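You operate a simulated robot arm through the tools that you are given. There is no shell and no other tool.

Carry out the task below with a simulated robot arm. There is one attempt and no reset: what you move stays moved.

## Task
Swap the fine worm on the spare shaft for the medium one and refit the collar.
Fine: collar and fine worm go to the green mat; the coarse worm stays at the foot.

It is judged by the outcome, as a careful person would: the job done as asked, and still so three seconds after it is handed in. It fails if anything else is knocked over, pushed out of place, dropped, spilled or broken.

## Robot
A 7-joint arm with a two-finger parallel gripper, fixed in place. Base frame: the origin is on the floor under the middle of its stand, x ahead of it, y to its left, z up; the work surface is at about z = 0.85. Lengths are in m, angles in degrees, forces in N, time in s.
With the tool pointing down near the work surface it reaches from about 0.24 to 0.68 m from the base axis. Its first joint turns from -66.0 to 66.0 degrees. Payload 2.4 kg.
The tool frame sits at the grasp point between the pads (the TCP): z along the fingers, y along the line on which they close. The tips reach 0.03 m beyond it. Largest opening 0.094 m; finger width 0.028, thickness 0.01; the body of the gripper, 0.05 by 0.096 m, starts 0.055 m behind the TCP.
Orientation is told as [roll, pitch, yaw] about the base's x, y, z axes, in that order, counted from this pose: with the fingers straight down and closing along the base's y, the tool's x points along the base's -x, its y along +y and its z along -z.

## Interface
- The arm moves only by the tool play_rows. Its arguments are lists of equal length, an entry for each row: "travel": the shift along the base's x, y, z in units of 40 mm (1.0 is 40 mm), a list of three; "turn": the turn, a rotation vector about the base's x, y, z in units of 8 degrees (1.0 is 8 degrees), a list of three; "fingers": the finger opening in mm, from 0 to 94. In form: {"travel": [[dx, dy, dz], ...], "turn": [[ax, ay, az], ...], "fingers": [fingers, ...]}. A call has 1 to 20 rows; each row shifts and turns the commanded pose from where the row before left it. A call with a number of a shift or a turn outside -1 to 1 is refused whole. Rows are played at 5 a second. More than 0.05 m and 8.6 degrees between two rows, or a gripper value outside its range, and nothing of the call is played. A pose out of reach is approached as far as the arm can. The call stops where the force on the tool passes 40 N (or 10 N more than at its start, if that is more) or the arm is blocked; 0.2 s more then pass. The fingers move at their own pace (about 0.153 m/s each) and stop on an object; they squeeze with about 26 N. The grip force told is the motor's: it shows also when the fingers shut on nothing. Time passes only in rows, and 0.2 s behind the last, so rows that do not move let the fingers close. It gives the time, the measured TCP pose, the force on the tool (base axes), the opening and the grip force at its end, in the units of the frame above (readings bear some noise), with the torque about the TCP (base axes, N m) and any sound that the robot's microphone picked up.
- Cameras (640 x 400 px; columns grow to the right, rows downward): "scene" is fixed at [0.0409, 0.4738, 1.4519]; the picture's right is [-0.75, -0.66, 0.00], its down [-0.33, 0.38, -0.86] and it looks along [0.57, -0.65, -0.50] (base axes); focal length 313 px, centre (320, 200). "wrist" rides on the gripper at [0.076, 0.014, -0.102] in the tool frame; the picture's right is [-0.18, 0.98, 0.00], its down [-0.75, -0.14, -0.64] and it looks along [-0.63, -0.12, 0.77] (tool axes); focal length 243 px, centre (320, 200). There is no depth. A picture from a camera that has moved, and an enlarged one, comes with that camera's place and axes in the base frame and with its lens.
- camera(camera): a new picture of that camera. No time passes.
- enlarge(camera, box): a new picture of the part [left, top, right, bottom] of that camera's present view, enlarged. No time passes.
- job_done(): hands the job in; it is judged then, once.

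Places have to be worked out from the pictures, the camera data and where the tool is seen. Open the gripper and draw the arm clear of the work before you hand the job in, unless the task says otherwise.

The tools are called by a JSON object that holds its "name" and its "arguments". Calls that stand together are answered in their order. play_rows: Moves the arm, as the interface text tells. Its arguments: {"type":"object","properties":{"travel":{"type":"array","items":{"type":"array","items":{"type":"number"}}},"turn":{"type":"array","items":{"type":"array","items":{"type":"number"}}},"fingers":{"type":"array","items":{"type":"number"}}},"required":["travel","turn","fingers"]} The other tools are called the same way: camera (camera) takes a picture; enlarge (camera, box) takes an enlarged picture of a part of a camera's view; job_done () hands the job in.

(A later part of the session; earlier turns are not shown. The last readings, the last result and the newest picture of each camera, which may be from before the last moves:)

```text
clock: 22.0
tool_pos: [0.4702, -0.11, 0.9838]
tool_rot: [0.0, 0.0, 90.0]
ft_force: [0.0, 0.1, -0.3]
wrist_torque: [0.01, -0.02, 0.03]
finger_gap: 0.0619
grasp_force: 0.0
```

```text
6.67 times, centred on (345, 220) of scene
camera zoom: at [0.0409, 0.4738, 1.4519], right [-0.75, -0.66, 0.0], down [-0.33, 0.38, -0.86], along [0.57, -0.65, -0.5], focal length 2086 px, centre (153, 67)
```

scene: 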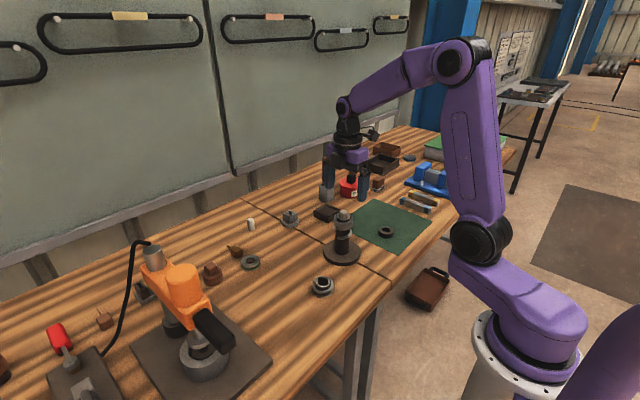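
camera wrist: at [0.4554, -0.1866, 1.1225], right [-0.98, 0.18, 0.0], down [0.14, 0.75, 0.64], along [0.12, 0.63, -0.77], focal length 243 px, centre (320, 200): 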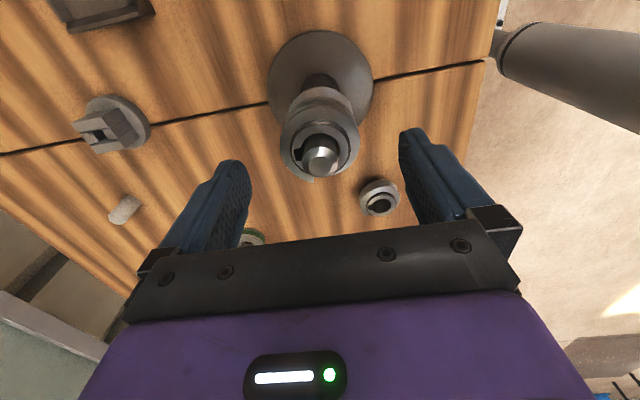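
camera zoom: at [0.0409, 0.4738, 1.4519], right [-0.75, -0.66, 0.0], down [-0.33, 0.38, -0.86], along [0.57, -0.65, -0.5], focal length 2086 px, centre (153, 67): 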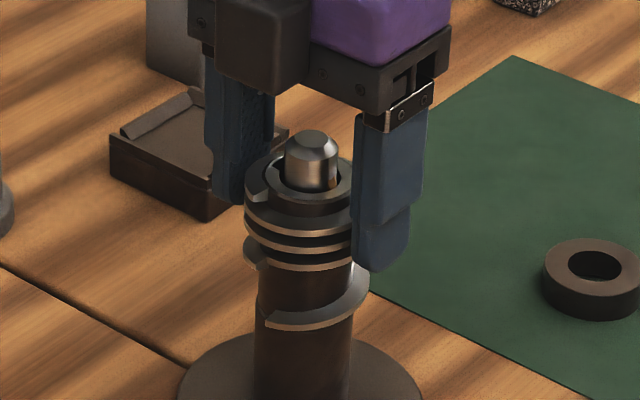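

The tips are above the coarse worm's thread on both sides and the worm is central between the pads. I close on the fine worm.

{"name": "play_rows", "arguments": {"travel": [[0, 0, 0], [0, 0, 0], [0, 0, 0], [0, 0, 0]], "turn": [[0, 0, 0], [0, 0, 0], [0, 0, 0], [0, 0, 0]], "fingers": [56, 52, 48, 48]}}

{"name": "enlarge", "arguments": {"camera": "wrist", "box": [240, 110, 400, 270]}}

{"name": "enlarge", "arguments": {"camera": "scene", "box": [315, 190, 375, 250]}}

```text
clock: 23.0
tool_pos: [0.4706, -0.1101, 0.9849]
tool_rot: [0.0, -0.1, 90.0]
ft_force: [-3.7, 0.3, 21.4]
wrist_torque: [0.27, 0.49, 0.06]
finger_gap: 0.0512
grasp_force: 26.3
```

```text
2.50 times, centred on (320, 190) of wrist
camera zoom: at [0.4552, -0.1864, 1.0869], right [-0.98, 0.18, 0.0], down [0.14, 0.75, 0.64], along [0.12, 0.63, -0.77], focal length 606 px, centre (320, 225)
```

zoom: 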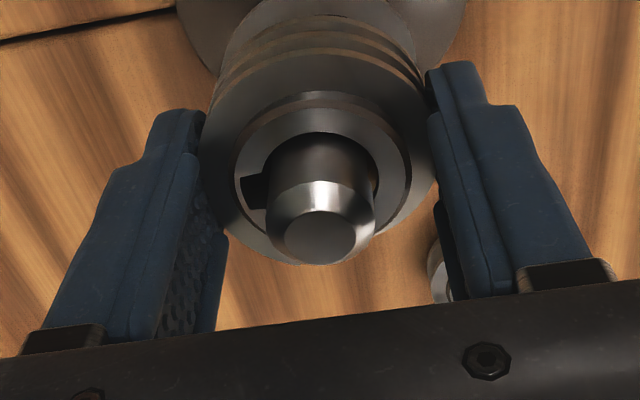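

```text
6.67 times, centred on (345, 220) of scene
camera zoom: at [0.0405, 0.4739, 1.4519], right [-0.75, -0.66, 0.0], down [-0.33, 0.38, -0.86], along [0.57, -0.65, -0.5], focal length 2086 px, centre (153, 67)
```

zoom: 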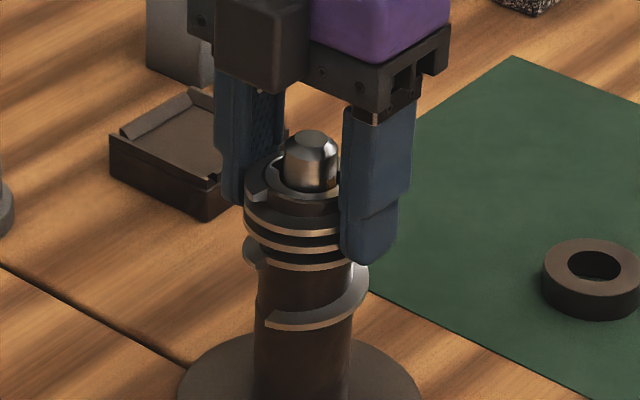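

The fingers stopped at 51.2 mm but pushed the tool up with 21 N, so the tips probably wedged on a thread flank. I reopen, go up 4 mm and grip again.

{"name": "play_rows", "arguments": {"travel": [[0, 0, 0], [0, 0, 0], [0, 0, 0.1], [0, 0, 0]], "turn": [[0, 0, 0], [0, 0, 0], [0, 0, 0], [0, 0, 0]], "fingers": [56, 62, 62, 62]}}

{"name": "enlarge", "arguments": {"camera": "scene", "box": [315, 190, 375, 250]}}

{"name": "enlarge", "arguments": {"camera": "wrist", "box": [240, 110, 400, 270]}}

```text
clock: 24.0
tool_pos: [0.471, -0.1087, 0.9876]
tool_rot: [0.0, 0.0, 90.1]
ft_force: [-0.2, -0.5, 0.0]
wrist_torque: [-0.04, 0.0, -0.01]
finger_gap: 0.0618
grasp_force: 0.0
```

```text
6.67 times, centred on (345, 220) of scene
camera zoom: at [0.0409, 0.4738, 1.4519], right [-0.75, -0.66, 0.0], down [-0.33, 0.38, -0.86], along [0.57, -0.65, -0.5], focal length 2086 px, centre (153, 67)
```

zoom: 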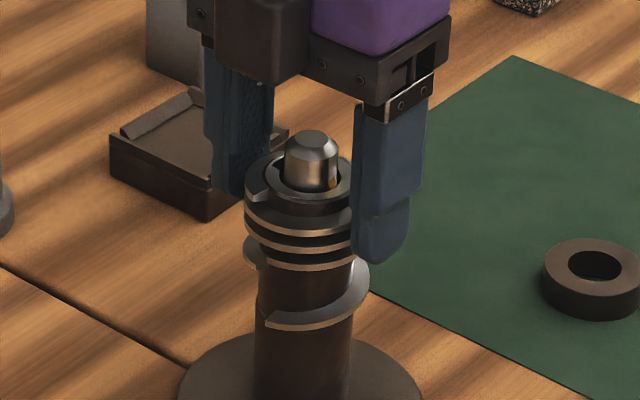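

```text
2.50 times, centred on (320, 190) of wrist
camera zoom: at [0.4556, -0.1863, 1.09], right [-0.98, 0.18, 0.0], down [0.14, 0.75, 0.64], along [0.12, 0.63, -0.77], focal length 606 px, centre (320, 225)
```

zoom: 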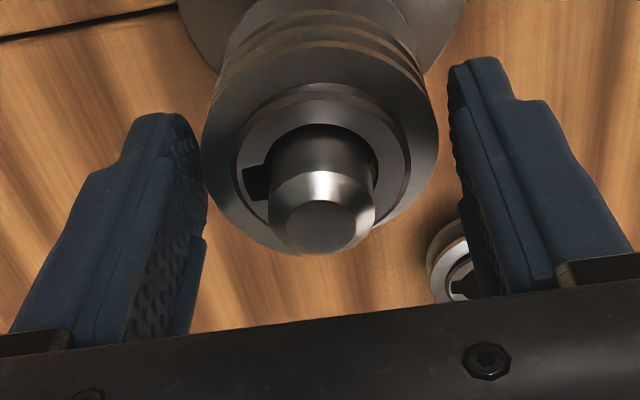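

The stack is unchanged and centred. I close again at this height and read the force.

{"name": "play_rows", "arguments": {"travel": [[0, 0, 0], [0, 0, 0], [0, 0, 0], [0, 0, 0]], "turn": [[0, 0, 0], [0, 0, 0], [0, 0, 0], [0, 0, 0]], "fingers": [56, 53, 50, 48]}}

{"name": "enlarge", "arguments": {"camera": "scene", "box": [315, 190, 375, 250]}}

```text
clock: 25.0
tool_pos: [0.47, -0.1105, 0.9877]
tool_rot: [-0.1, 0.0, 90.0]
ft_force: [-1.7, -0.1, 0.9]
wrist_torque: [0.02, -0.03, 0.0]
finger_gap: 0.0513
grasp_force: 25.9
```

```text
6.67 times, centred on (345, 220) of scene
camera zoom: at [0.0408, 0.4738, 1.4519], right [-0.75, -0.66, 0.0], down [-0.33, 0.38, -0.86], along [0.57, -0.65, -0.5], focal length 2086 px, centre (153, 67)
```

zoom: 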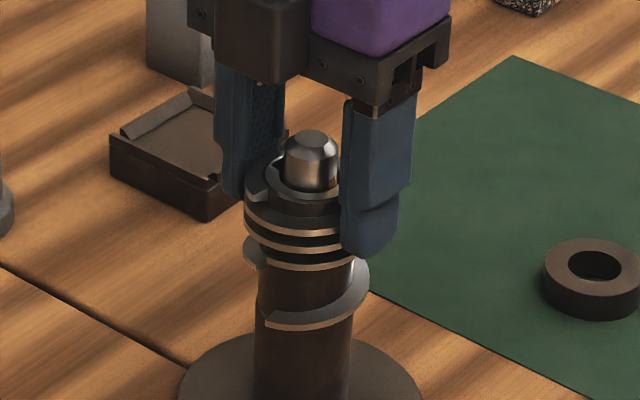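

Now the grip at 51.3 mm is clean (forces near zero). I lift slowly 10 mm and check that the coarse worm stays.

{"name": "play_rows", "arguments": {"travel": [[0, 0, 0.08], [0, 0, 0.08], [0, 0, 0.09], [0, 0, 0]], "turn": [[0, 0, 0], [0, 0, 0], [0, 0, 0], [0, 0, 0]], "fingers": [48, 48, 48, 48]}}

{"name": "enlarge", "arguments": {"camera": "scene", "box": [315, 190, 375, 250]}}

```text
clock: 26.0
tool_pos: [0.4713, -0.1106, 0.9972]
tool_rot: [0.0, 0.0, 90.0]
ft_force: [-0.2, 0.4, -3.2]
wrist_torque: [-0.02, 0.03, -0.05]
finger_gap: 0.0512
grasp_force: 26.0
```

```text
6.67 times, centred on (345, 220) of scene
camera zoom: at [0.0409, 0.4738, 1.4519], right [-0.75, -0.66, 0.0], down [-0.33, 0.38, -0.86], along [0.57, -0.65, -0.5], focal length 2086 px, centre (153, 67)
```

zoom: 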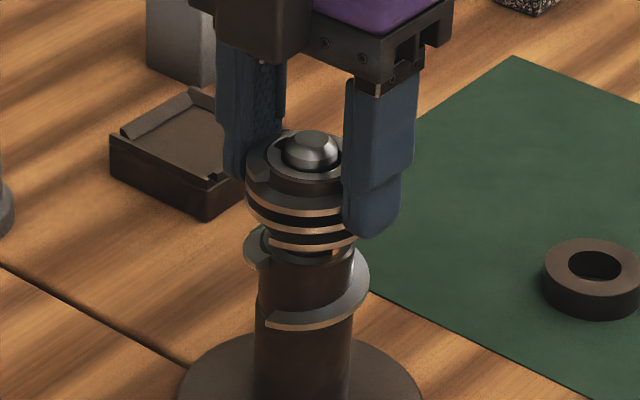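

The fine worm comes up alone (about 3.2 N) and the coarse worm stays. I lift on until it is clear of the shaft tip.

{"name": "play_rows", "arguments": {"travel": [[0, 0, 0.25], [0, 0, 0.3], [0, 0, 0.3], [0, 0, 0.3], [0, 0, 0.3], [0, 0, 0.3], [0, 0, 0.3], [0, 0, 0]], "turn": [[0, 0, 0], [0, 0, 0], [0, 0, 0], [0, 0, 0], [0, 0, 0], [0, 0, 0], [0, 0, 0], [0, 0, 0]], "fingers": [48, 48, 48, 48, 48, 48, 48, 48]}}

{"name": "enlarge", "arguments": {"camera": "scene", "box": [305, 170, 385, 270]}}

{"name": "enlarge", "arguments": {"camera": "scene", "box": [325, 205, 365, 250]}}

```text
clock: 27.8
tool_pos: [0.4701, -0.1103, 1.0787]
tool_rot: [0.0, 0.0, 90.0]
ft_force: [0.4, -0.1, -3.4]
wrist_torque: [0.02, -0.01, -0.02]
finger_gap: 0.0511
grasp_force: 25.9
```

```text
4.00 times, centred on (345, 220) of scene
camera zoom: at [0.0409, 0.4738, 1.4519], right [-0.75, -0.66, 0.0], down [-0.33, 0.38, -0.86], along [0.57, -0.65, -0.5], focal length 1252 px, centre (220, 120)
```

zoom: 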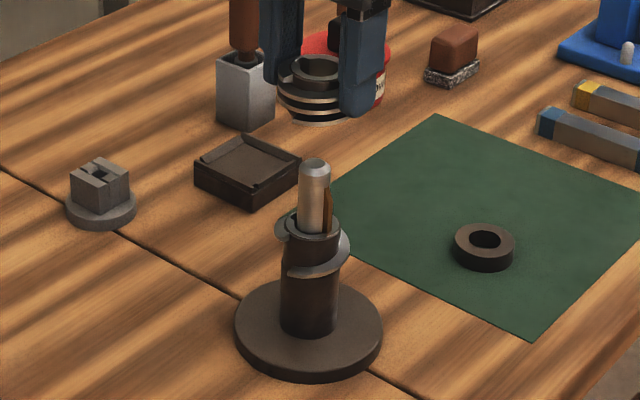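

```text
8.89 times, centred on (345, 228) of scene
camera zoom: at [0.0409, 0.4738, 1.4519], right [-0.75, -0.66, 0.0], down [-0.33, 0.38, -0.86], along [0.57, -0.65, -0.5], focal length 2782 px, centre (98, -44)
```

zoom: 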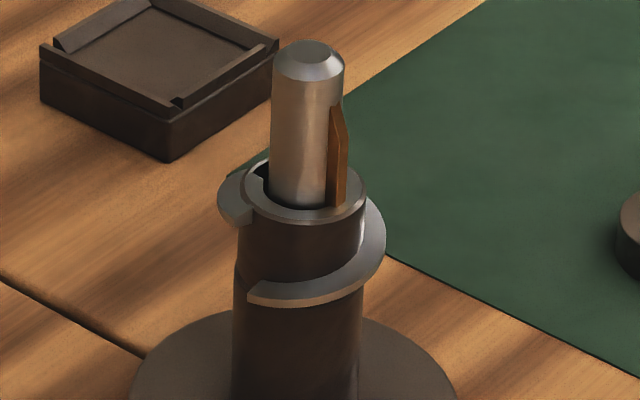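

The shaft now shows a brass key with a chamfered top on its -x side; I will study it after freeing the gripper. I carry the fine worm over the mat to about (0.469, -0.385) and stop ~12 mm above.

{"name": "play_rows", "arguments": {"travel": [[0, -0.86, 0], [0, -0.86, 0], [0, -0.86, 0], [0, -0.86, 0], [0, -0.86, 0], [0, -0.86, 0], [0, -0.86, 0], [0, -0.86, 0], [0, 0, -0.75], [0, 0, -0.75], [0, 0, -0.75], [0, 0, -0.75], [0, 0, -0.75], [0, 0, -0.75], [0, 0, 0]], "turn": [[0, 0, 0], [0, 0, 0], [0, 0, 0], [0, 0, 0], [0, 0, 0], [0, 0, 0], [0, 0, 0], [0, 0, 0], [0, 0, 0], [0, 0, 0], [0, 0, 0], [0, 0, 0], [0, 0, 0], [0, 0, 0], [0, 0, 0]], "fingers": [48, 48, 48, 48, 48, 48, 48, 48, 48, 48, 48, 48, 48, 48, 48]}}

{"name": "enlarge", "arguments": {"camera": "scene", "box": [350, 180, 450, 260]}}

{"name": "camera", "arguments": {"camera": "wrist"}}

```text
clock: 31.0
tool_pos: [0.4707, -0.3863, 0.9006]
tool_rot: [0.0, 0.0, 90.1]
ft_force: [1.0, -1.5, -3.4]
wrist_torque: [0.01, 0.03, -0.02]
finger_gap: 0.0511
grasp_force: 26.5
```

```text
5.00 times, centred on (400, 220) of scene
camera zoom: at [0.0409, 0.4737, 1.4519], right [-0.75, -0.66, 0.0], down [-0.33, 0.38, -0.86], along [0.57, -0.65, -0.5], focal length 1565 px, centre (-80, 100)
```

zoom: 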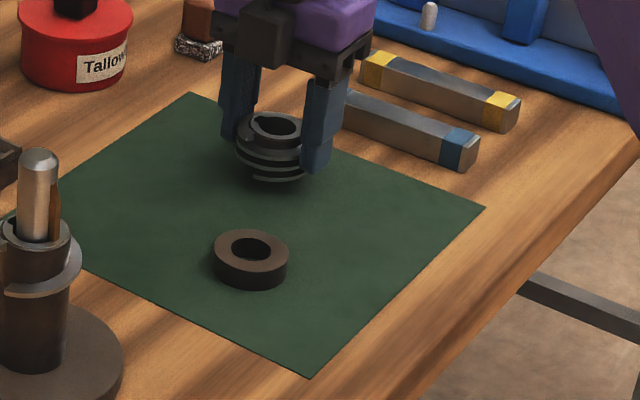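

```text
taken
camera wrist: at [0.4558, -0.4622, 1.0012], right [-0.98, 0.18, 0.0], down [0.14, 0.75, 0.64], along [0.12, 0.63, -0.77], focal length 243 px, centre (320, 200)
```

wrist: 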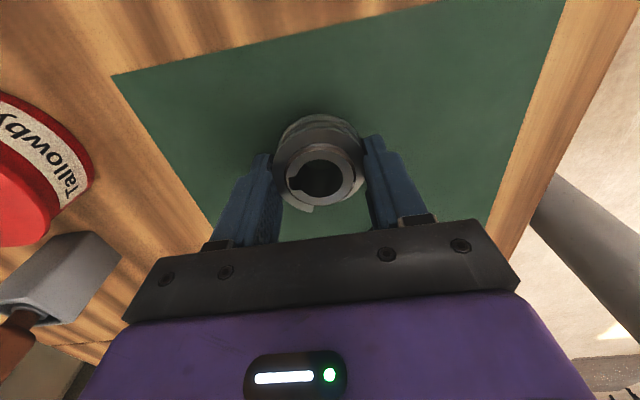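

Well over the mat and clear of the collar; I lower to just above the expected contact.

{"name": "play_rows", "arguments": {"travel": [[0, 0, -0.1], [0, 0, -0.1], [0, 0, -0.03], [0, 0, 0]], "turn": [[0, 0, 0], [0, 0, 0], [0, 0, 0], [0, 0, 0]], "fingers": [48, 48, 48, 48]}}

{"name": "play_rows", "arguments": {"travel": [[0, 0, -0.025], [0, 0, -0.025], [0, 0, 0]], "turn": [[0, 0, 0], [0, 0, 0], [0, 0, 0]], "fingers": [48, 48, 48]}}

```text
clock: 32.0
tool_pos: [0.4698, -0.3861, 0.8905]
tool_rot: [0.0, 0.0, 90.0]
ft_force: [0.9, 1.1, -3.7]
wrist_torque: [-0.01, -0.01, 0.0]
finger_gap: 0.0512
grasp_force: 25.7
```

```text
clock: 32.8
tool_pos: [0.4695, -0.3854, 0.8883]
tool_rot: [0.0, -0.1, 90.0]
ft_force: [-1.8, 0.1, 1.0]
wrist_torque: [0.11, 0.13, 0.02]
finger_gap: 0.051
grasp_force: 26.1
```

The mat now carries the worm (force +1 N). Half a millimetre more, then I open to release it.

{"name": "play_rows", "arguments": {"travel": [[0, 0, -0.0125], [0, 0, 0], [0, 0, 0], [0, 0, 0], [0, 0, 0]], "turn": [[0, 0, 0], [0, 0, 0], [0, 0, 0], [0, 0, 0], [0, 0, 0]], "fingers": [48, 54, 62, 70, 74]}}

{"name": "enlarge", "arguments": {"camera": "scene", "box": [350, 180, 450, 260]}}

{"name": "enlarge", "arguments": {"camera": "wrist", "box": [240, 90, 400, 250]}}

```text
clock: 34.0
tool_pos: [0.4695, -0.3851, 0.8888]
tool_rot: [0.1, 0.1, 90.1]
ft_force: [-0.7, 0.1, 0.6]
wrist_torque: [0.03, 0.0, 0.0]
finger_gap: 0.074
grasp_force: 0.0
```

```text
5.00 times, centred on (400, 220) of scene
camera zoom: at [0.0409, 0.4738, 1.4519], right [-0.75, -0.66, 0.0], down [-0.33, 0.38, -0.86], along [0.57, -0.65, -0.5], focal length 1565 px, centre (-80, 100)
```

zoom: 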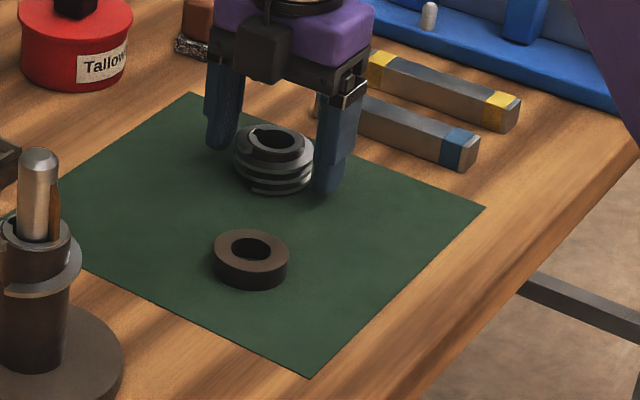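

```text
2.50 times, centred on (320, 170) of wrist
camera zoom: at [0.4555, -0.4618, 0.9903], right [-0.98, 0.18, 0.0], down [0.14, 0.75, 0.64], along [0.12, 0.63, -0.77], focal length 606 px, centre (320, 275)
```

zoom: 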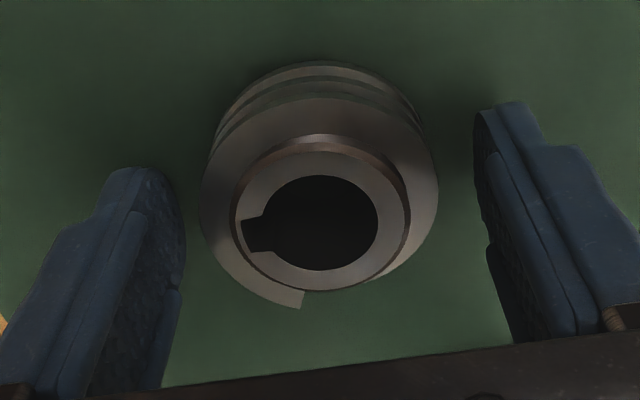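

The fine worm stands flat on the mat, with just one keyway. I rise, go back over the shaft and turn the gripper back to 0° so that the camera faces the key side.

{"name": "play_rows", "arguments": {"travel": [[0, 0, 0.6], [0, 0, 0.9], [0, 0, 0.9], [0, 0, 0.9], [0, 0, 0.9], [0, 0, 0.6], [0, 0.86, 0], [0, 0.86, 0], [0, 0.86, 0], [0, 0.86, 0], [0, 0.86, 0], [0, 0.86, 0], [0, 0.86, 0], [0, 0.86, 0], [0, 0, 0]], "turn": [[0, 0, 0], [0, 0, 0], [0, 0, 0], [0, 0, 0], [0, 0, 0], [0, 0, 0], [0, 0, -0.9375], [0, 0, -0.9375], [0, 0, -0.9375], [0, 0, -0.9375], [0, 0, -0.9375], [0, 0, -0.9375], [0, 0, -0.9375], [0, 0, -0.9375], [0, 0, -0.9375]], "fingers": [74, 80, 90, 94, 94, 94, 94, 94, 94, 94, 94, 94, 94, 94, 94]}}

{"name": "play_rows", "arguments": {"travel": [[0, 0, 0], [0, 0, 0], [0, 0, 0], [0, 0, 0]], "turn": [[0, 0, -0.9375], [0, 0, -0.9375], [0, 0, -0.9375], [0, 0, 0]], "fingers": [94, 94, 94, 94]}}

{"name": "camera", "arguments": {"camera": "wrist"}}

{"name": "enlarge", "arguments": {"camera": "wrist", "box": [275, 65, 375, 165]}}

```text
clock: 37.2
tool_pos: [0.4693, -0.1104, 1.0802]
tool_rot: [0.0, 0.0, 22.5]
ft_force: [-1.4, -0.6, 0.2]
wrist_torque: [0.0, 0.01, -0.04]
finger_gap: 0.0942
grasp_force: 0.0
```

```text
clock: 38.2
tool_pos: [0.4705, -0.1093, 1.08]
tool_rot: [0.1, 0.0, -0.1]
ft_force: [0.0, -1.2, -0.2]
wrist_torque: [0.02, 0.05, -0.03]
finger_gap: 0.0941
grasp_force: 0.1
```

```text
taken
camera wrist: at [0.3935, -0.0958, 1.1818], right [0.19, 0.98, 0.0], down [0.75, -0.14, 0.64], along [0.63, -0.12, -0.77], focal length 243 px, centre (320, 200)
```

wrist: 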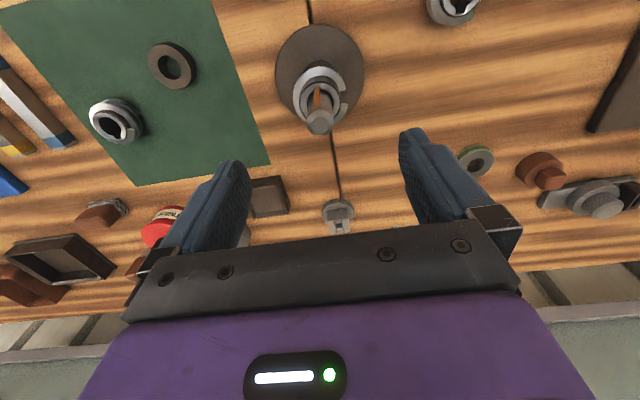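

```text
4.00 times, centred on (325, 115) of wrist
camera zoom: at [0.3935, -0.0958, 1.1818], right [0.19, 0.98, 0.0], down [0.75, -0.14, 0.64], along [0.63, -0.12, -0.77], focal length 970 px, centre (300, 540)
```

zoom: 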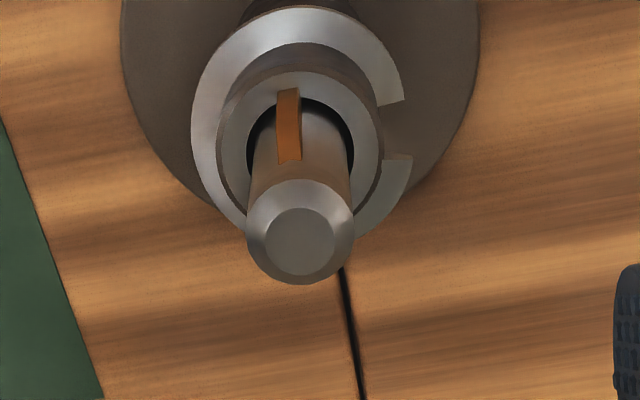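

The key is clearly seen now. I enlarge it strongly to see whether it ends above the coarse worm's hub and how far out it stands.

{"name": "enlarge", "arguments": {"camera": "wrist", "box": [300, 75, 345, 120]}}

{"name": "enlarge", "arguments": {"camera": "scene", "box": [330, 205, 360, 240]}}

{"name": "enlarge", "arguments": {"camera": "wrist", "box": [80, 90, 150, 150]}}

```text
8.89 times, centred on (322, 98) of wrist
camera zoom: at [0.3935, -0.0958, 1.1818], right [0.19, 0.98, 0.0], down [0.75, -0.14, 0.64], along [0.63, -0.12, -0.77], focal length 2157 px, centre (298, 1111)
```

zoom: 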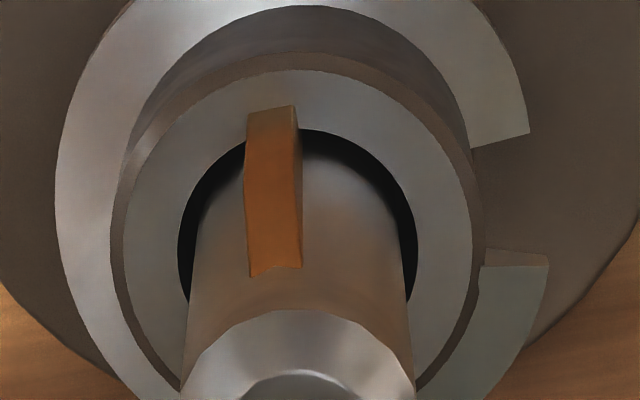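

```text
11.43 times, centred on (345, 222) of scene
camera zoom: at [0.0409, 0.4738, 1.4519], right [-0.75, -0.66, 0.0], down [-0.33, 0.38, -0.86], along [0.57, -0.65, -0.5], focal length 3576 px, centre (34, -57)
```

zoom: 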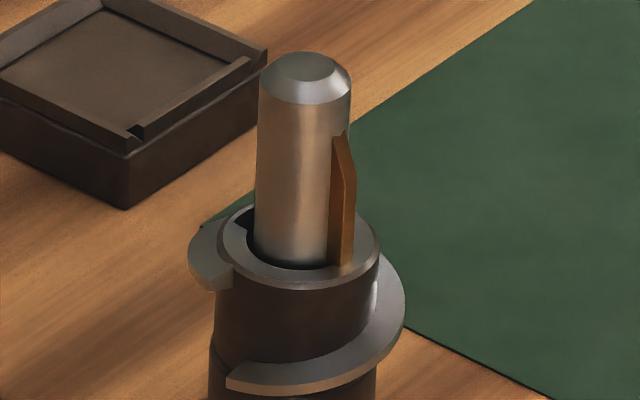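

```text
6.67 times, centred on (115, 120) of wrist
camera zoom: at [0.3935, -0.0958, 1.1818], right [0.19, 0.98, 0.0], down [0.75, -0.14, 0.64], along [0.63, -0.12, -0.77], focal length 1618 px, centre (1687, 733)
```

zoom: 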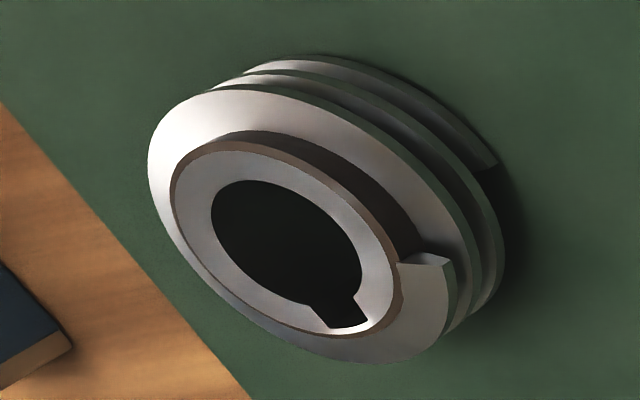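

The key stands on the shaft at the -x side (direction ≈180°), ending on the coarse worm's hub, and reaches beyond the bore radius; so the medium worm's keyway has to come round to -x. I go over to the medium worm at about (0.415, 0.039), turning to -90° to test that end of the wrist range.

{"name": "play_rows", "arguments": {"travel": [[-0.272, 0.745, 0], [-0.272, 0.745, 0], [-0.272, 0.745, 0], [-0.272, 0.745, 0], [-0.272, 0.745, 0], [0, 0, -0.28], [0, 0, -0.28], [0, 0, -0.28], [0, 0, -0.28], [0, 0, -0.28], [0, 0, -0.28], [0, 0, -0.28], [0, 0, 0]], "turn": [[0, 0, -0.9375], [0, 0, -0.9375], [0, 0, -0.9375], [0, 0, -0.9375], [0, 0, -0.9375], [0, 0, -0.9375], [0, 0, -0.9375], [0, 0, -0.9375], [0, 0, -0.9375], [0, 0, -0.9375], [0, 0, -0.9375], [0, 0, -0.9375], [0, 0, 0]], "fingers": [94, 94, 94, 94, 94, 94, 94, 94, 94, 94, 94, 94, 94]}}

{"name": "camera", "arguments": {"camera": "wrist"}}

{"name": "enlarge", "arguments": {"camera": "wrist", "box": [265, 70, 375, 180]}}

{"name": "camera", "arguments": {"camera": "scene"}}

```text
clock: 41.0
tool_pos: [0.4159, 0.038, 1.0007]
tool_rot: [0.0, -0.1, -89.9]
ft_force: [-0.7, -0.2, 0.0]
wrist_torque: [0.03, 0.0, 0.02]
finger_gap: 0.094
grasp_force: 0.1
```

```text
taken
camera wrist: at [0.4294, 0.1148, 1.1034], right [0.98, -0.18, 0.0], down [-0.14, -0.75, 0.64], along [-0.12, -0.63, -0.77], focal length 243 px, centre (320, 200)
```

wrist: 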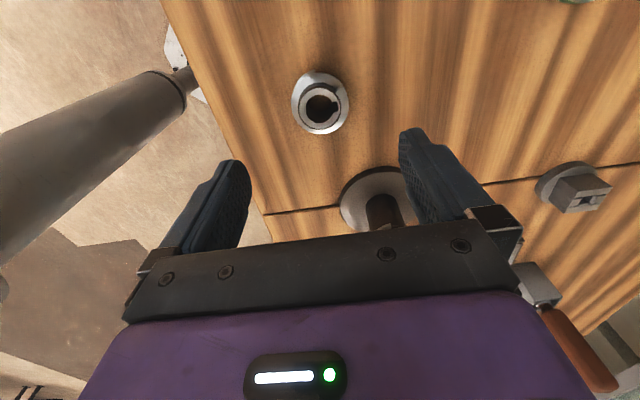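

```text
3.64 times, centred on (320, 125) of wrist
camera zoom: at [0.4294, 0.1148, 1.1034], right [0.98, -0.18, 0.0], down [-0.14, -0.75, 0.64], along [-0.12, -0.63, -0.77], focal length 882 px, centre (320, 473)
```

zoom: 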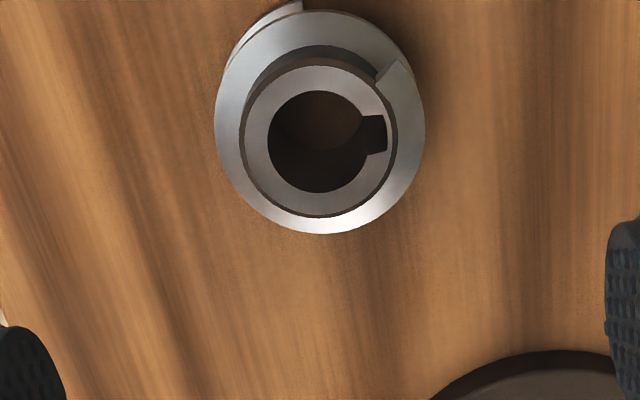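

```text
taken
```

scene: 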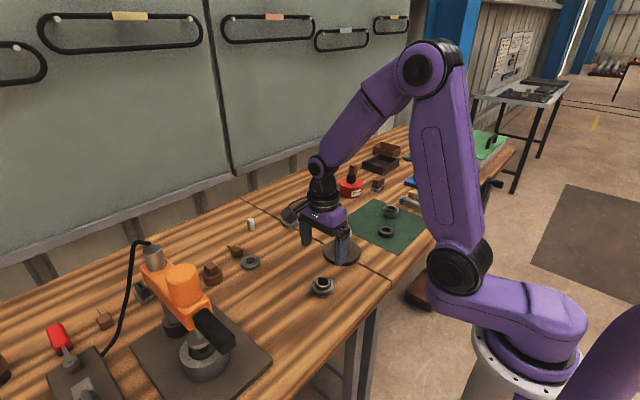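

Yaw -90° is reachable, and the medium worm is centred in x (column ≈319). To measure its y with the same accuracy I turn back to 0° here and look again.

{"name": "play_rows", "arguments": {"travel": [[0, 0, 0], [0, 0, 0], [0, 0, 0], [0, 0, 0], [0, 0, 0], [0, 0, 0], [0, 0, 0], [0, 0, 0], [0, 0, 0], [0, 0, 0], [0, 0, 0], [0, 0, 0], [0, 0, 0]], "turn": [[0, 0, 0.9375], [0, 0, 0.9375], [0, 0, 0.9375], [0, 0, 0.9375], [0, 0, 0.9375], [0, 0, 0.9375], [0, 0, 0.9375], [0, 0, 0.9375], [0, 0, 0.9375], [0, 0, 0.9375], [0, 0, 0.9375], [0, 0, 0.9375], [0, 0, 0]], "fingers": [94, 94, 94, 94, 94, 94, 94, 94, 94, 94, 94, 94, 94]}}

{"name": "enlarge", "arguments": {"camera": "wrist", "box": [265, 70, 375, 180]}}

{"name": "enlarge", "arguments": {"camera": "wrist", "box": [290, 70, 350, 130]}}

```text
clock: 43.8
tool_pos: [0.4145, 0.0383, 1.0018]
tool_rot: [0.1, 0.1, 0.2]
ft_force: [0.8, -0.6, 0.1]
wrist_torque: [0.02, 0.02, -0.01]
finger_gap: 0.0941
grasp_force: 0.1
```

```text
3.64 times, centred on (320, 125) of wrist
camera zoom: at [0.3386, 0.053, 1.1033], right [0.18, 0.98, 0.0], down [0.75, -0.14, 0.64], along [0.63, -0.12, -0.77], focal length 882 px, centre (320, 473)
```

zoom: 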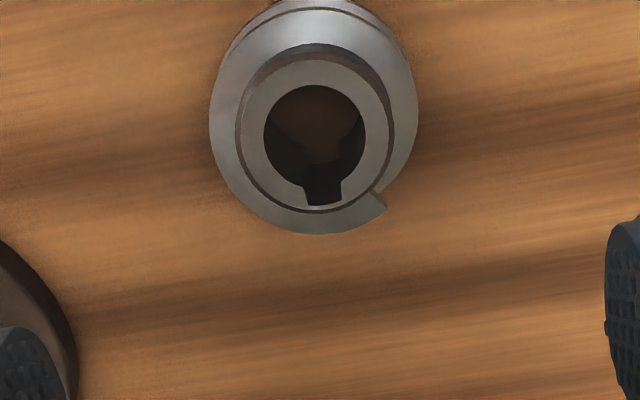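

```text
6.67 times, centred on (320, 100) of wrist
camera zoom: at [0.3386, 0.053, 1.1033], right [0.18, 0.98, 0.0], down [0.75, -0.14, 0.64], along [0.63, -0.12, -0.77], focal length 1618 px, centre (320, 867)
```

zoom: 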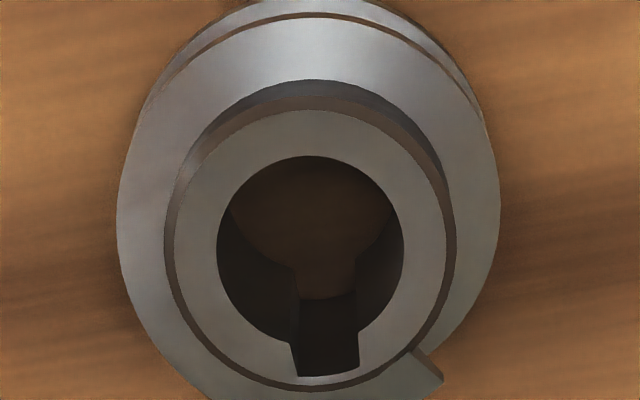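

The medium worm's axis works out at (0.4145, 0.0377), top z≈0.881, and the keyway direction is about -3° (9 mm wide against a 5 mm key). I turn to -90°, centre on it and lower part of the way.

{"name": "play_rows", "arguments": {"travel": [[-0.0125, -0.0325, 0], [0, 0, 0], [0, 0, 0], [0, 0, 0], [0, 0, 0], [0, 0, 0], [0, 0, 0], [0, 0, 0], [0, 0, 0], [0, 0, 0], [0, 0, 0], [0, 0, 0], [0, 0, -0.5], [0, 0, -0.6], [0, 0, -0.6], [0, 0, -0.5], [0, 0, 0]], "turn": [[0, 0, -0.9375], [0, 0, -0.9375], [0, 0, -0.9375], [0, 0, -0.9375], [0, 0, -0.9375], [0, 0, -0.9375], [0, 0, -0.9375], [0, 0, -0.9375], [0, 0, -0.9375], [0, 0, -0.9375], [0, 0, -0.9375], [0, 0, -0.9375], [0, 0, 0], [0, 0, 0], [0, 0, 0], [0, 0, 0], [0, 0, 0]], "fingers": [94, 94, 94, 94, 94, 94, 94, 94, 94, 94, 94, 94, 94, 94, 94, 94, 94]}}

{"name": "camera", "arguments": {"camera": "wrist"}}

{"name": "enlarge", "arguments": {"camera": "wrist", "box": [255, 110, 385, 240]}}

{"name": "enlarge", "arguments": {"camera": "scene", "box": [280, 220, 370, 310]}}

```text
clock: 47.4
tool_pos: [0.4134, 0.0391, 0.9125]
tool_rot: [0.0, 0.0, -89.9]
ft_force: [-0.9, 0.1, 0.3]
wrist_torque: [0.0, 0.01, 0.01]
finger_gap: 0.0942
grasp_force: 0.2
```

```text
taken
camera wrist: at [0.4285, 0.1139, 1.0152], right [0.98, -0.18, 0.0], down [-0.14, -0.75, 0.64], along [-0.12, -0.63, -0.77], focal length 243 px, centre (320, 200)
```

wrist: 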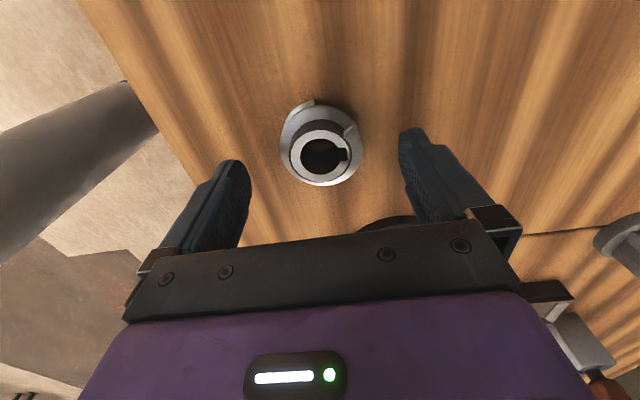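

```text
3.08 times, centred on (320, 175) of wrist
camera zoom: at [0.4285, 0.1139, 1.0152], right [0.98, -0.18, 0.0], down [-0.14, -0.75, 0.64], along [-0.12, -0.63, -0.77], focal length 746 px, centre (320, 277)
```

zoom: 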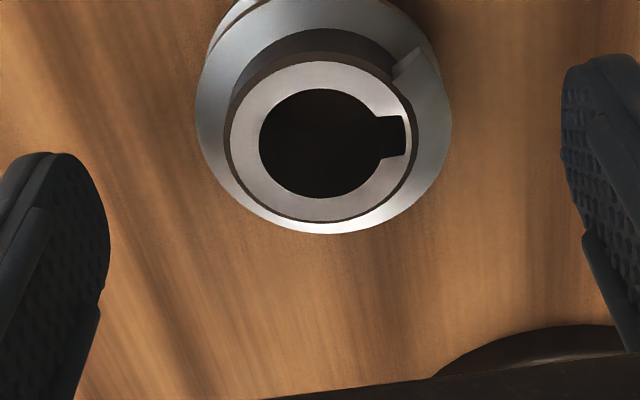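

```text
4.44 times, centred on (325, 265) of scene
camera zoom: at [0.0409, 0.4738, 1.4519], right [-0.75, -0.66, 0.0], down [-0.33, 0.38, -0.86], along [0.57, -0.65, -0.5], focal length 1391 px, centre (298, -89)
```

zoom: 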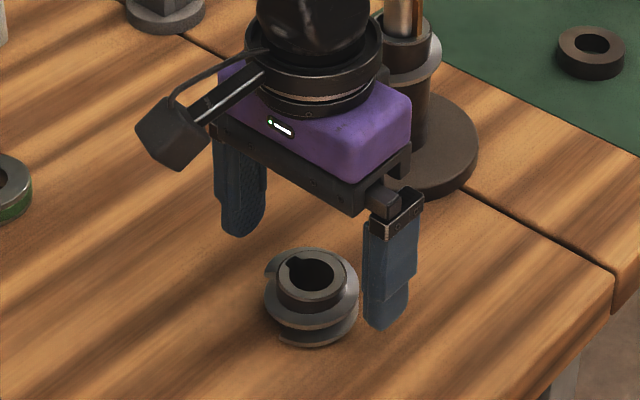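

The worm reads about 0.5 mm toward +x, so I correct that, descend to tips z≈0.853 and close to 60 mm first.

{"name": "play_rows", "arguments": {"travel": [[0.0125, 0, -0.25], [0, 0, -0.25], [0, 0, -0.27], [0, 0, 0], [0, 0, 0]], "turn": [[0, 0, 0], [0, 0, 0], [0, 0, 0], [0, 0, 0], [0, 0, 0]], "fingers": [94, 94, 94, 75, 60]}}

{"name": "enlarge", "arguments": {"camera": "wrist", "box": [240, 110, 400, 270]}}

{"name": "enlarge", "arguments": {"camera": "scene", "box": [290, 250, 360, 310]}}

```text
clock: 48.6
tool_pos: [0.4151, 0.0379, 0.8827]
tool_rot: [-0.1, 0.0, -89.9]
ft_force: [0.0, -0.5, -0.1]
wrist_torque: [0.01, -0.05, -0.03]
finger_gap: 0.0599
grasp_force: 0.1
```

```text
2.50 times, centred on (320, 190) of wrist
camera zoom: at [0.4293, 0.1139, 0.9844], right [0.98, -0.18, 0.0], down [-0.14, -0.75, 0.64], along [-0.12, -0.63, -0.77], focal length 606 px, centre (320, 225)
```

zoom: 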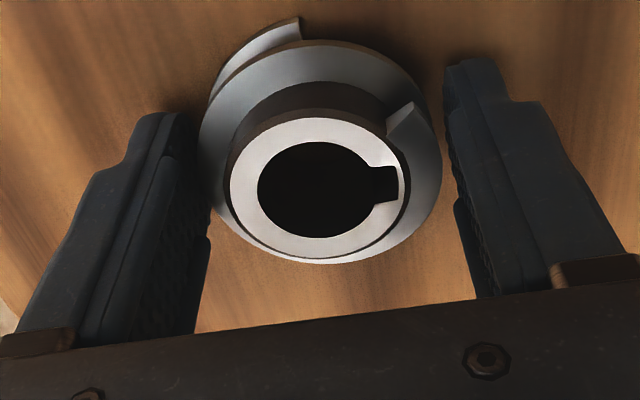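

```text
6.67 times, centred on (325, 280) of scene
camera zoom: at [0.0409, 0.4738, 1.4519], right [-0.75, -0.66, 0.0], down [-0.33, 0.38, -0.86], along [0.57, -0.65, -0.5], focal length 2086 px, centre (287, -333)
```

zoom: 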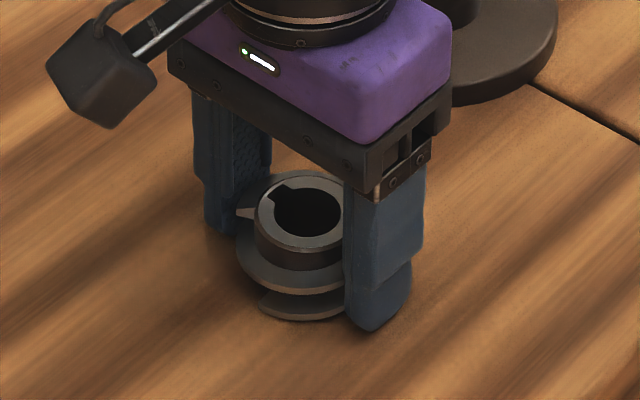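

Centred at column 320 and nothing touched. I close on the medium worm.

{"name": "play_rows", "arguments": {"travel": [[0, 0, 0], [0, 0, 0], [0, 0, 0], [0, 0, 0]], "turn": [[0, 0, 0], [0, 0, 0], [0, 0, 0], [0, 0, 0]], "fingers": [56, 53, 50, 48]}}

{"name": "enlarge", "arguments": {"camera": "wrist", "box": [240, 110, 400, 270]}}

```text
clock: 49.6
tool_pos: [0.4151, 0.0392, 0.882]
tool_rot: [0.0, 0.0, -90.0]
ft_force: [-1.5, 1.1, -0.3]
wrist_torque: [-0.05, 0.1, -0.07]
finger_gap: 0.0535
grasp_force: 26.0
```

```text
2.50 times, centred on (320, 190) of wrist
camera zoom: at [0.4291, 0.1139, 0.9845], right [0.98, -0.18, 0.0], down [-0.14, -0.75, 0.64], along [-0.12, -0.63, -0.77], focal length 606 px, centre (320, 225)
```

zoom: 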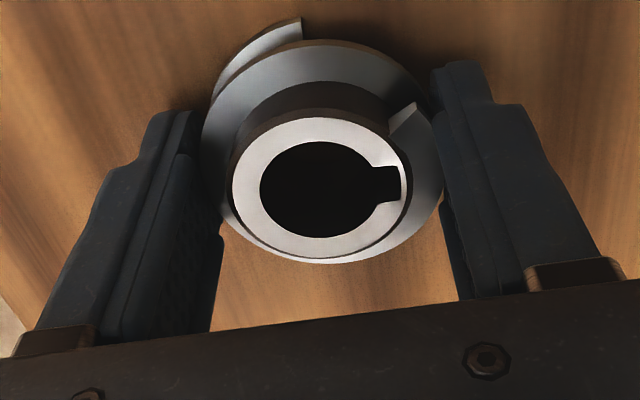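

The worm is held at 53.5 mm with little side force, keyway at about -3.5°. I lift 40 mm and check it hangs level.

{"name": "play_rows", "arguments": {"travel": [[0, 0, 0.1], [0, 0, 0.3], [0, 0, 0.6], [0, 0, 0]], "turn": [[0, 0, 0], [0, 0, 0], [0, 0, 0], [0, 0, 0]], "fingers": [48, 48, 48, 48]}}

{"name": "enlarge", "arguments": {"camera": "wrist", "box": [240, 110, 400, 270]}}

{"name": "enlarge", "arguments": {"camera": "scene", "box": [290, 230, 360, 300]}}

```text
clock: 50.6
tool_pos: [0.4152, 0.0394, 0.9229]
tool_rot: [-0.1, 0.0, -90.0]
ft_force: [-0.2, 0.0, -4.4]
wrist_torque: [-0.01, -0.03, 0.01]
finger_gap: 0.0535
grasp_force: 26.0
```

```text
2.50 times, centred on (320, 190) of wrist
camera zoom: at [0.4286, 0.1139, 1.0244], right [0.98, -0.18, 0.0], down [-0.14, -0.75, 0.64], along [-0.12, -0.63, -0.77], focal length 606 px, centre (320, 225)
```

zoom: 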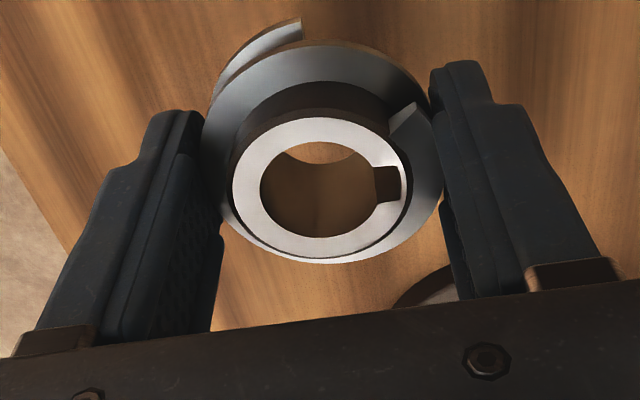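

```text
5.71 times, centred on (325, 265) of scene
camera zoom: at [0.0409, 0.4738, 1.4519], right [-0.75, -0.66, 0.0], down [-0.33, 0.38, -0.86], along [0.57, -0.65, -0.5], focal length 1788 px, centre (291, -171)
```

zoom: 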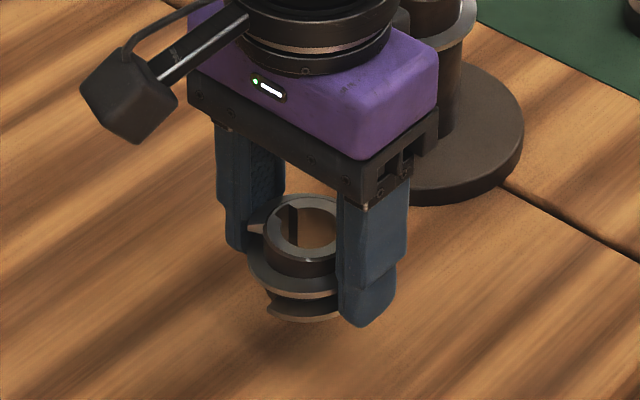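

It hangs level and unslipped (4.4 N). I raise it well above the shaft-tip height and begin the half turn of +182° here in the clear.

{"name": "play_rows", "arguments": {"travel": [[0, 0, 0.6], [0, 0, 0.85], [0, 0, 0.85], [0, 0, 0.85], [0, 0, 0.8], [0, 0, 0], [0, 0, 0], [0, 0, 0], [0, 0, 0], [0, 0, 0], [0, 0, 0], [0, 0, 0], [0, 0, 0], [0, 0, 0], [0, 0, 0], [0, 0, 0], [0, 0, 0]], "turn": [[0, 0, 0], [0, 0, 0], [0, 0, 0], [0, 0, 0], [0, 0, 0], [0, 0, 0.948], [0, 0, 0.948], [0, 0, 0.948], [0, 0, 0.948], [0, 0, 0.948], [0, 0, 0.948], [0, 0, 0.948], [0, 0, 0.948], [0, 0, 0.948], [0, 0, 0.948], [0, 0, 0.948], [0, 0, 0.948]], "fingers": [48, 48, 48, 48, 48, 48, 48, 48, 48, 48, 48, 48, 48, 48, 48, 48, 48]}}

{"name": "play_rows", "arguments": {"travel": [[0, 0, 0], [0, 0, 0], [0, 0, 0], [0, 0, 0], [0, 0, 0], [0, 0, 0], [0, 0, 0], [0, 0, 0], [0, 0, 0], [0, 0, 0], [0, 0, 0], [0, 0, 0], [0, 0, 0]], "turn": [[0, 0, 0.948], [0, 0, 0.948], [0, 0, 0.948], [0, 0, 0.948], [0, 0, 0.948], [0, 0, 0.948], [0, 0, 0.948], [0, 0, 0.948], [0, 0, 0.948], [0, 0, 0.948], [0, 0, 0.948], [0, 0, 0.948], [0, 0, 0]], "fingers": [48, 48, 48, 48, 48, 48, 48, 48, 48, 48, 48, 48, 48]}}

{"name": "camera", "arguments": {"camera": "wrist"}}

{"name": "enlarge", "arguments": {"camera": "wrist", "box": [240, 110, 400, 270]}}

```text
clock: 54.2
tool_pos: [0.4152, 0.0379, 1.0806]
tool_rot: [0.0, 0.1, 1.1]
ft_force: [-0.1, 0.6, -2.6]
wrist_torque: [-0.02, 0.03, -0.01]
finger_gap: 0.0533
grasp_force: 25.6
```

```text
clock: 57.0
tool_pos: [0.416, 0.0377, 1.0808]
tool_rot: [0.1, -0.1, 92.1]
ft_force: [-0.3, -0.2, -3.1]
wrist_torque: [0.02, -0.01, -0.04]
finger_gap: 0.0534
grasp_force: 25.9
```

```text
taken
camera wrist: at [0.4038, -0.0391, 1.1826], right [-0.99, 0.15, 0.0], down [0.11, 0.76, 0.64], along [0.1, 0.63, -0.77], focal length 243 px, centre (320, 200)
```

wrist: 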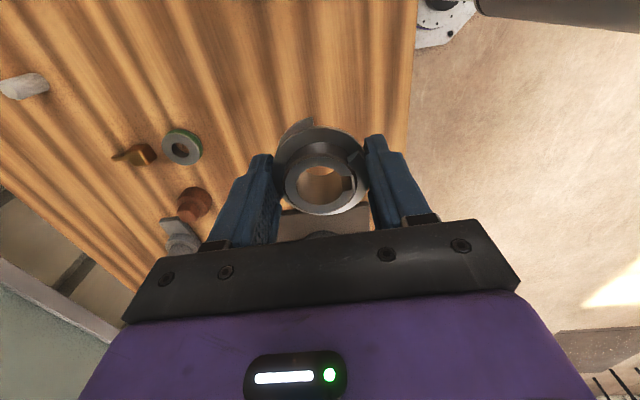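

```text
2.50 times, centred on (320, 190) of wrist
camera zoom: at [0.4038, -0.0391, 1.1826], right [-0.99, 0.15, 0.0], down [0.11, 0.76, 0.64], along [0.1, 0.63, -0.77], focal length 606 px, centre (320, 225)
```

zoom: 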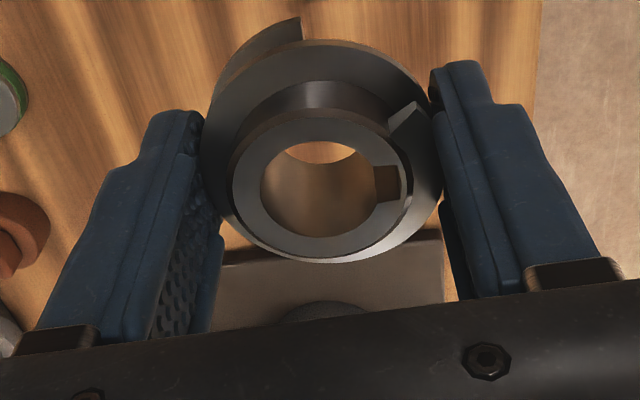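

The keyway now points to -x. I carry the worm over the shaft axis (0.4694, -0.1100), its bottom about 40 mm above the shaft tip, and check the alignment.

{"name": "play_rows", "arguments": {"travel": [[0.272, -0.7385, 0], [0.272, -0.7385, 0], [0.272, -0.7385, 0], [0.272, -0.7385, 0], [0.272, -0.7385, 0], [0, 0, 0], [0, 0, 0]], "turn": [[0, 0, 0], [0, 0, 0], [0, 0, 0], [0, 0, 0], [0, 0, 0], [0, 0, 0], [0, 0, 0]], "fingers": [48, 48, 48, 48, 48, 48, 48]}}

{"name": "enlarge", "arguments": {"camera": "wrist", "box": [240, 70, 400, 270]}}

{"name": "enlarge", "arguments": {"camera": "scene", "box": [310, 170, 380, 250]}}

{"name": "enlarge", "arguments": {"camera": "wrist", "box": [290, 80, 360, 170]}}

```text
clock: 58.6
tool_pos: [0.4696, -0.1106, 1.0798]
tool_rot: [0.1, 0.0, 92.0]
ft_force: [0.2, -0.4, -4.3]
wrist_torque: [-0.04, 0.02, -0.01]
finger_gap: 0.0533
grasp_force: 26.1
```

```text
2.00 times, centred on (320, 170) of wrist
camera zoom: at [0.4578, -0.1874, 1.1825], right [-0.99, 0.15, 0.0], down [0.12, 0.76, 0.64], along [0.1, 0.63, -0.77], focal length 485 px, centre (320, 260)
```

zoom: 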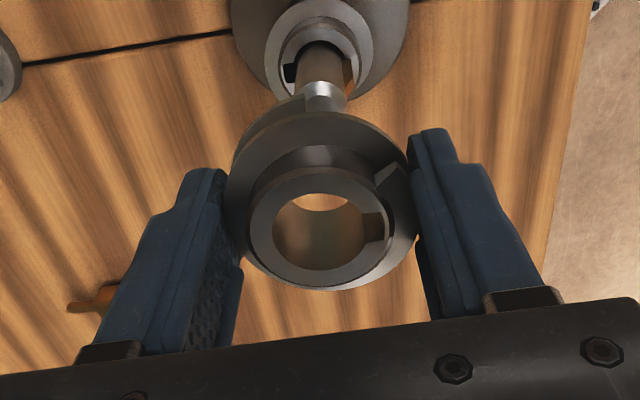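

```text
5.00 times, centred on (345, 210) of scene
camera zoom: at [0.0409, 0.4738, 1.4519], right [-0.75, -0.66, 0.0], down [-0.33, 0.38, -0.86], along [0.57, -0.65, -0.5], focal length 1565 px, centre (195, 150)
```

zoom: 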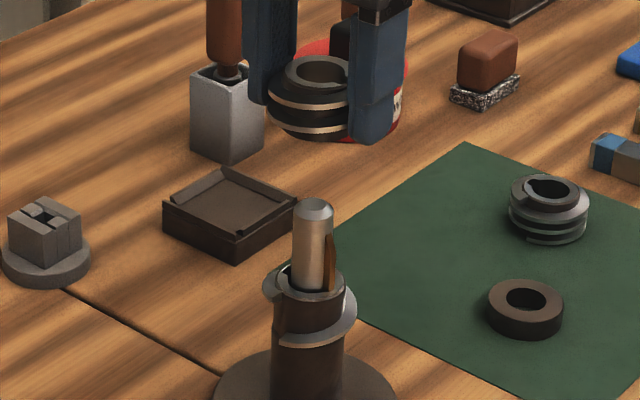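

```text
4.44 times, centred on (325, 125) of wrist
camera zoom: at [0.4578, -0.1874, 1.1825], right [-0.99, 0.15, 0.0], down [0.12, 0.76, 0.64], along [0.1, 0.63, -0.77], focal length 1078 px, centre (298, 533)
```

zoom: 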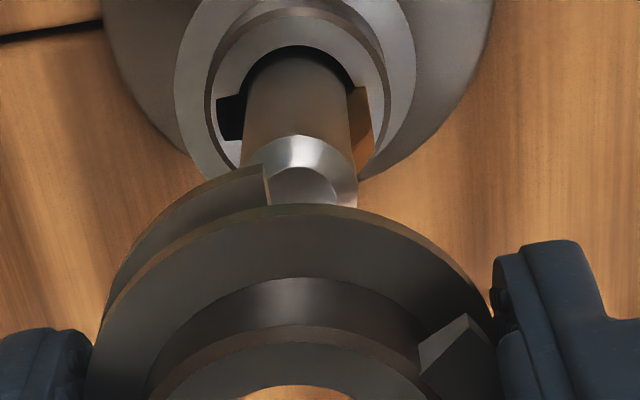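

The shaft, key and held worm all line up on the tool axis laterally. I lower until the worm's bottom is about 8 mm above the shaft tip and look again.

{"name": "play_rows", "arguments": {"travel": [[0, 0, -0.3], [0, 0, -0.3], [0, 0, -0.3], [0, 0, 0]], "turn": [[0, 0, 0], [0, 0, 0], [0, 0, 0], [0, 0, 0]], "fingers": [48, 48, 48, 48]}}

{"name": "enlarge", "arguments": {"camera": "wrist", "box": [240, 90, 400, 250]}}

{"name": "enlarge", "arguments": {"camera": "scene", "box": [320, 185, 370, 245]}}

```text
clock: 59.6
tool_pos: [0.4697, -0.1099, 1.043]
tool_rot: [0.0, 0.0, 92.1]
ft_force: [-0.7, -0.3, -3.2]
wrist_torque: [-0.01, 0.01, -0.01]
finger_gap: 0.0536
grasp_force: 25.7
```

```text
2.50 times, centred on (320, 170) of wrist
camera zoom: at [0.4578, -0.1864, 1.1461], right [-0.99, 0.15, 0.0], down [0.12, 0.76, 0.64], along [0.1, 0.63, -0.77], focal length 606 px, centre (320, 275)
```

zoom: 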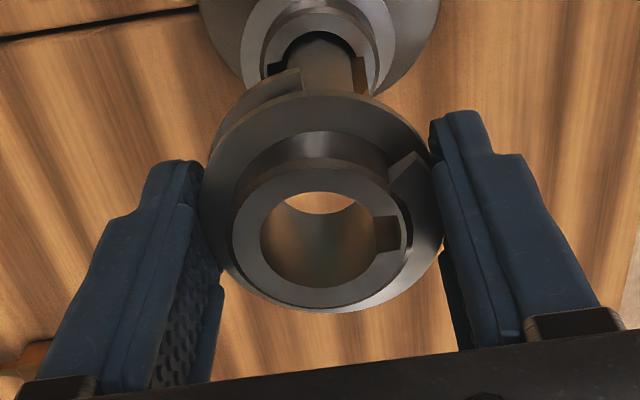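

```text
6.67 times, centred on (345, 215) of scene
camera zoom: at [0.0409, 0.4738, 1.4519], right [-0.75, -0.66, 0.0], down [-0.33, 0.38, -0.86], along [0.57, -0.65, -0.5], focal length 2086 px, centre (153, 100)
```

zoom: 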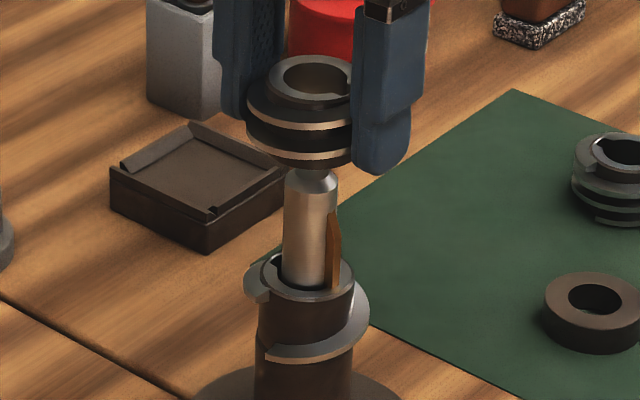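

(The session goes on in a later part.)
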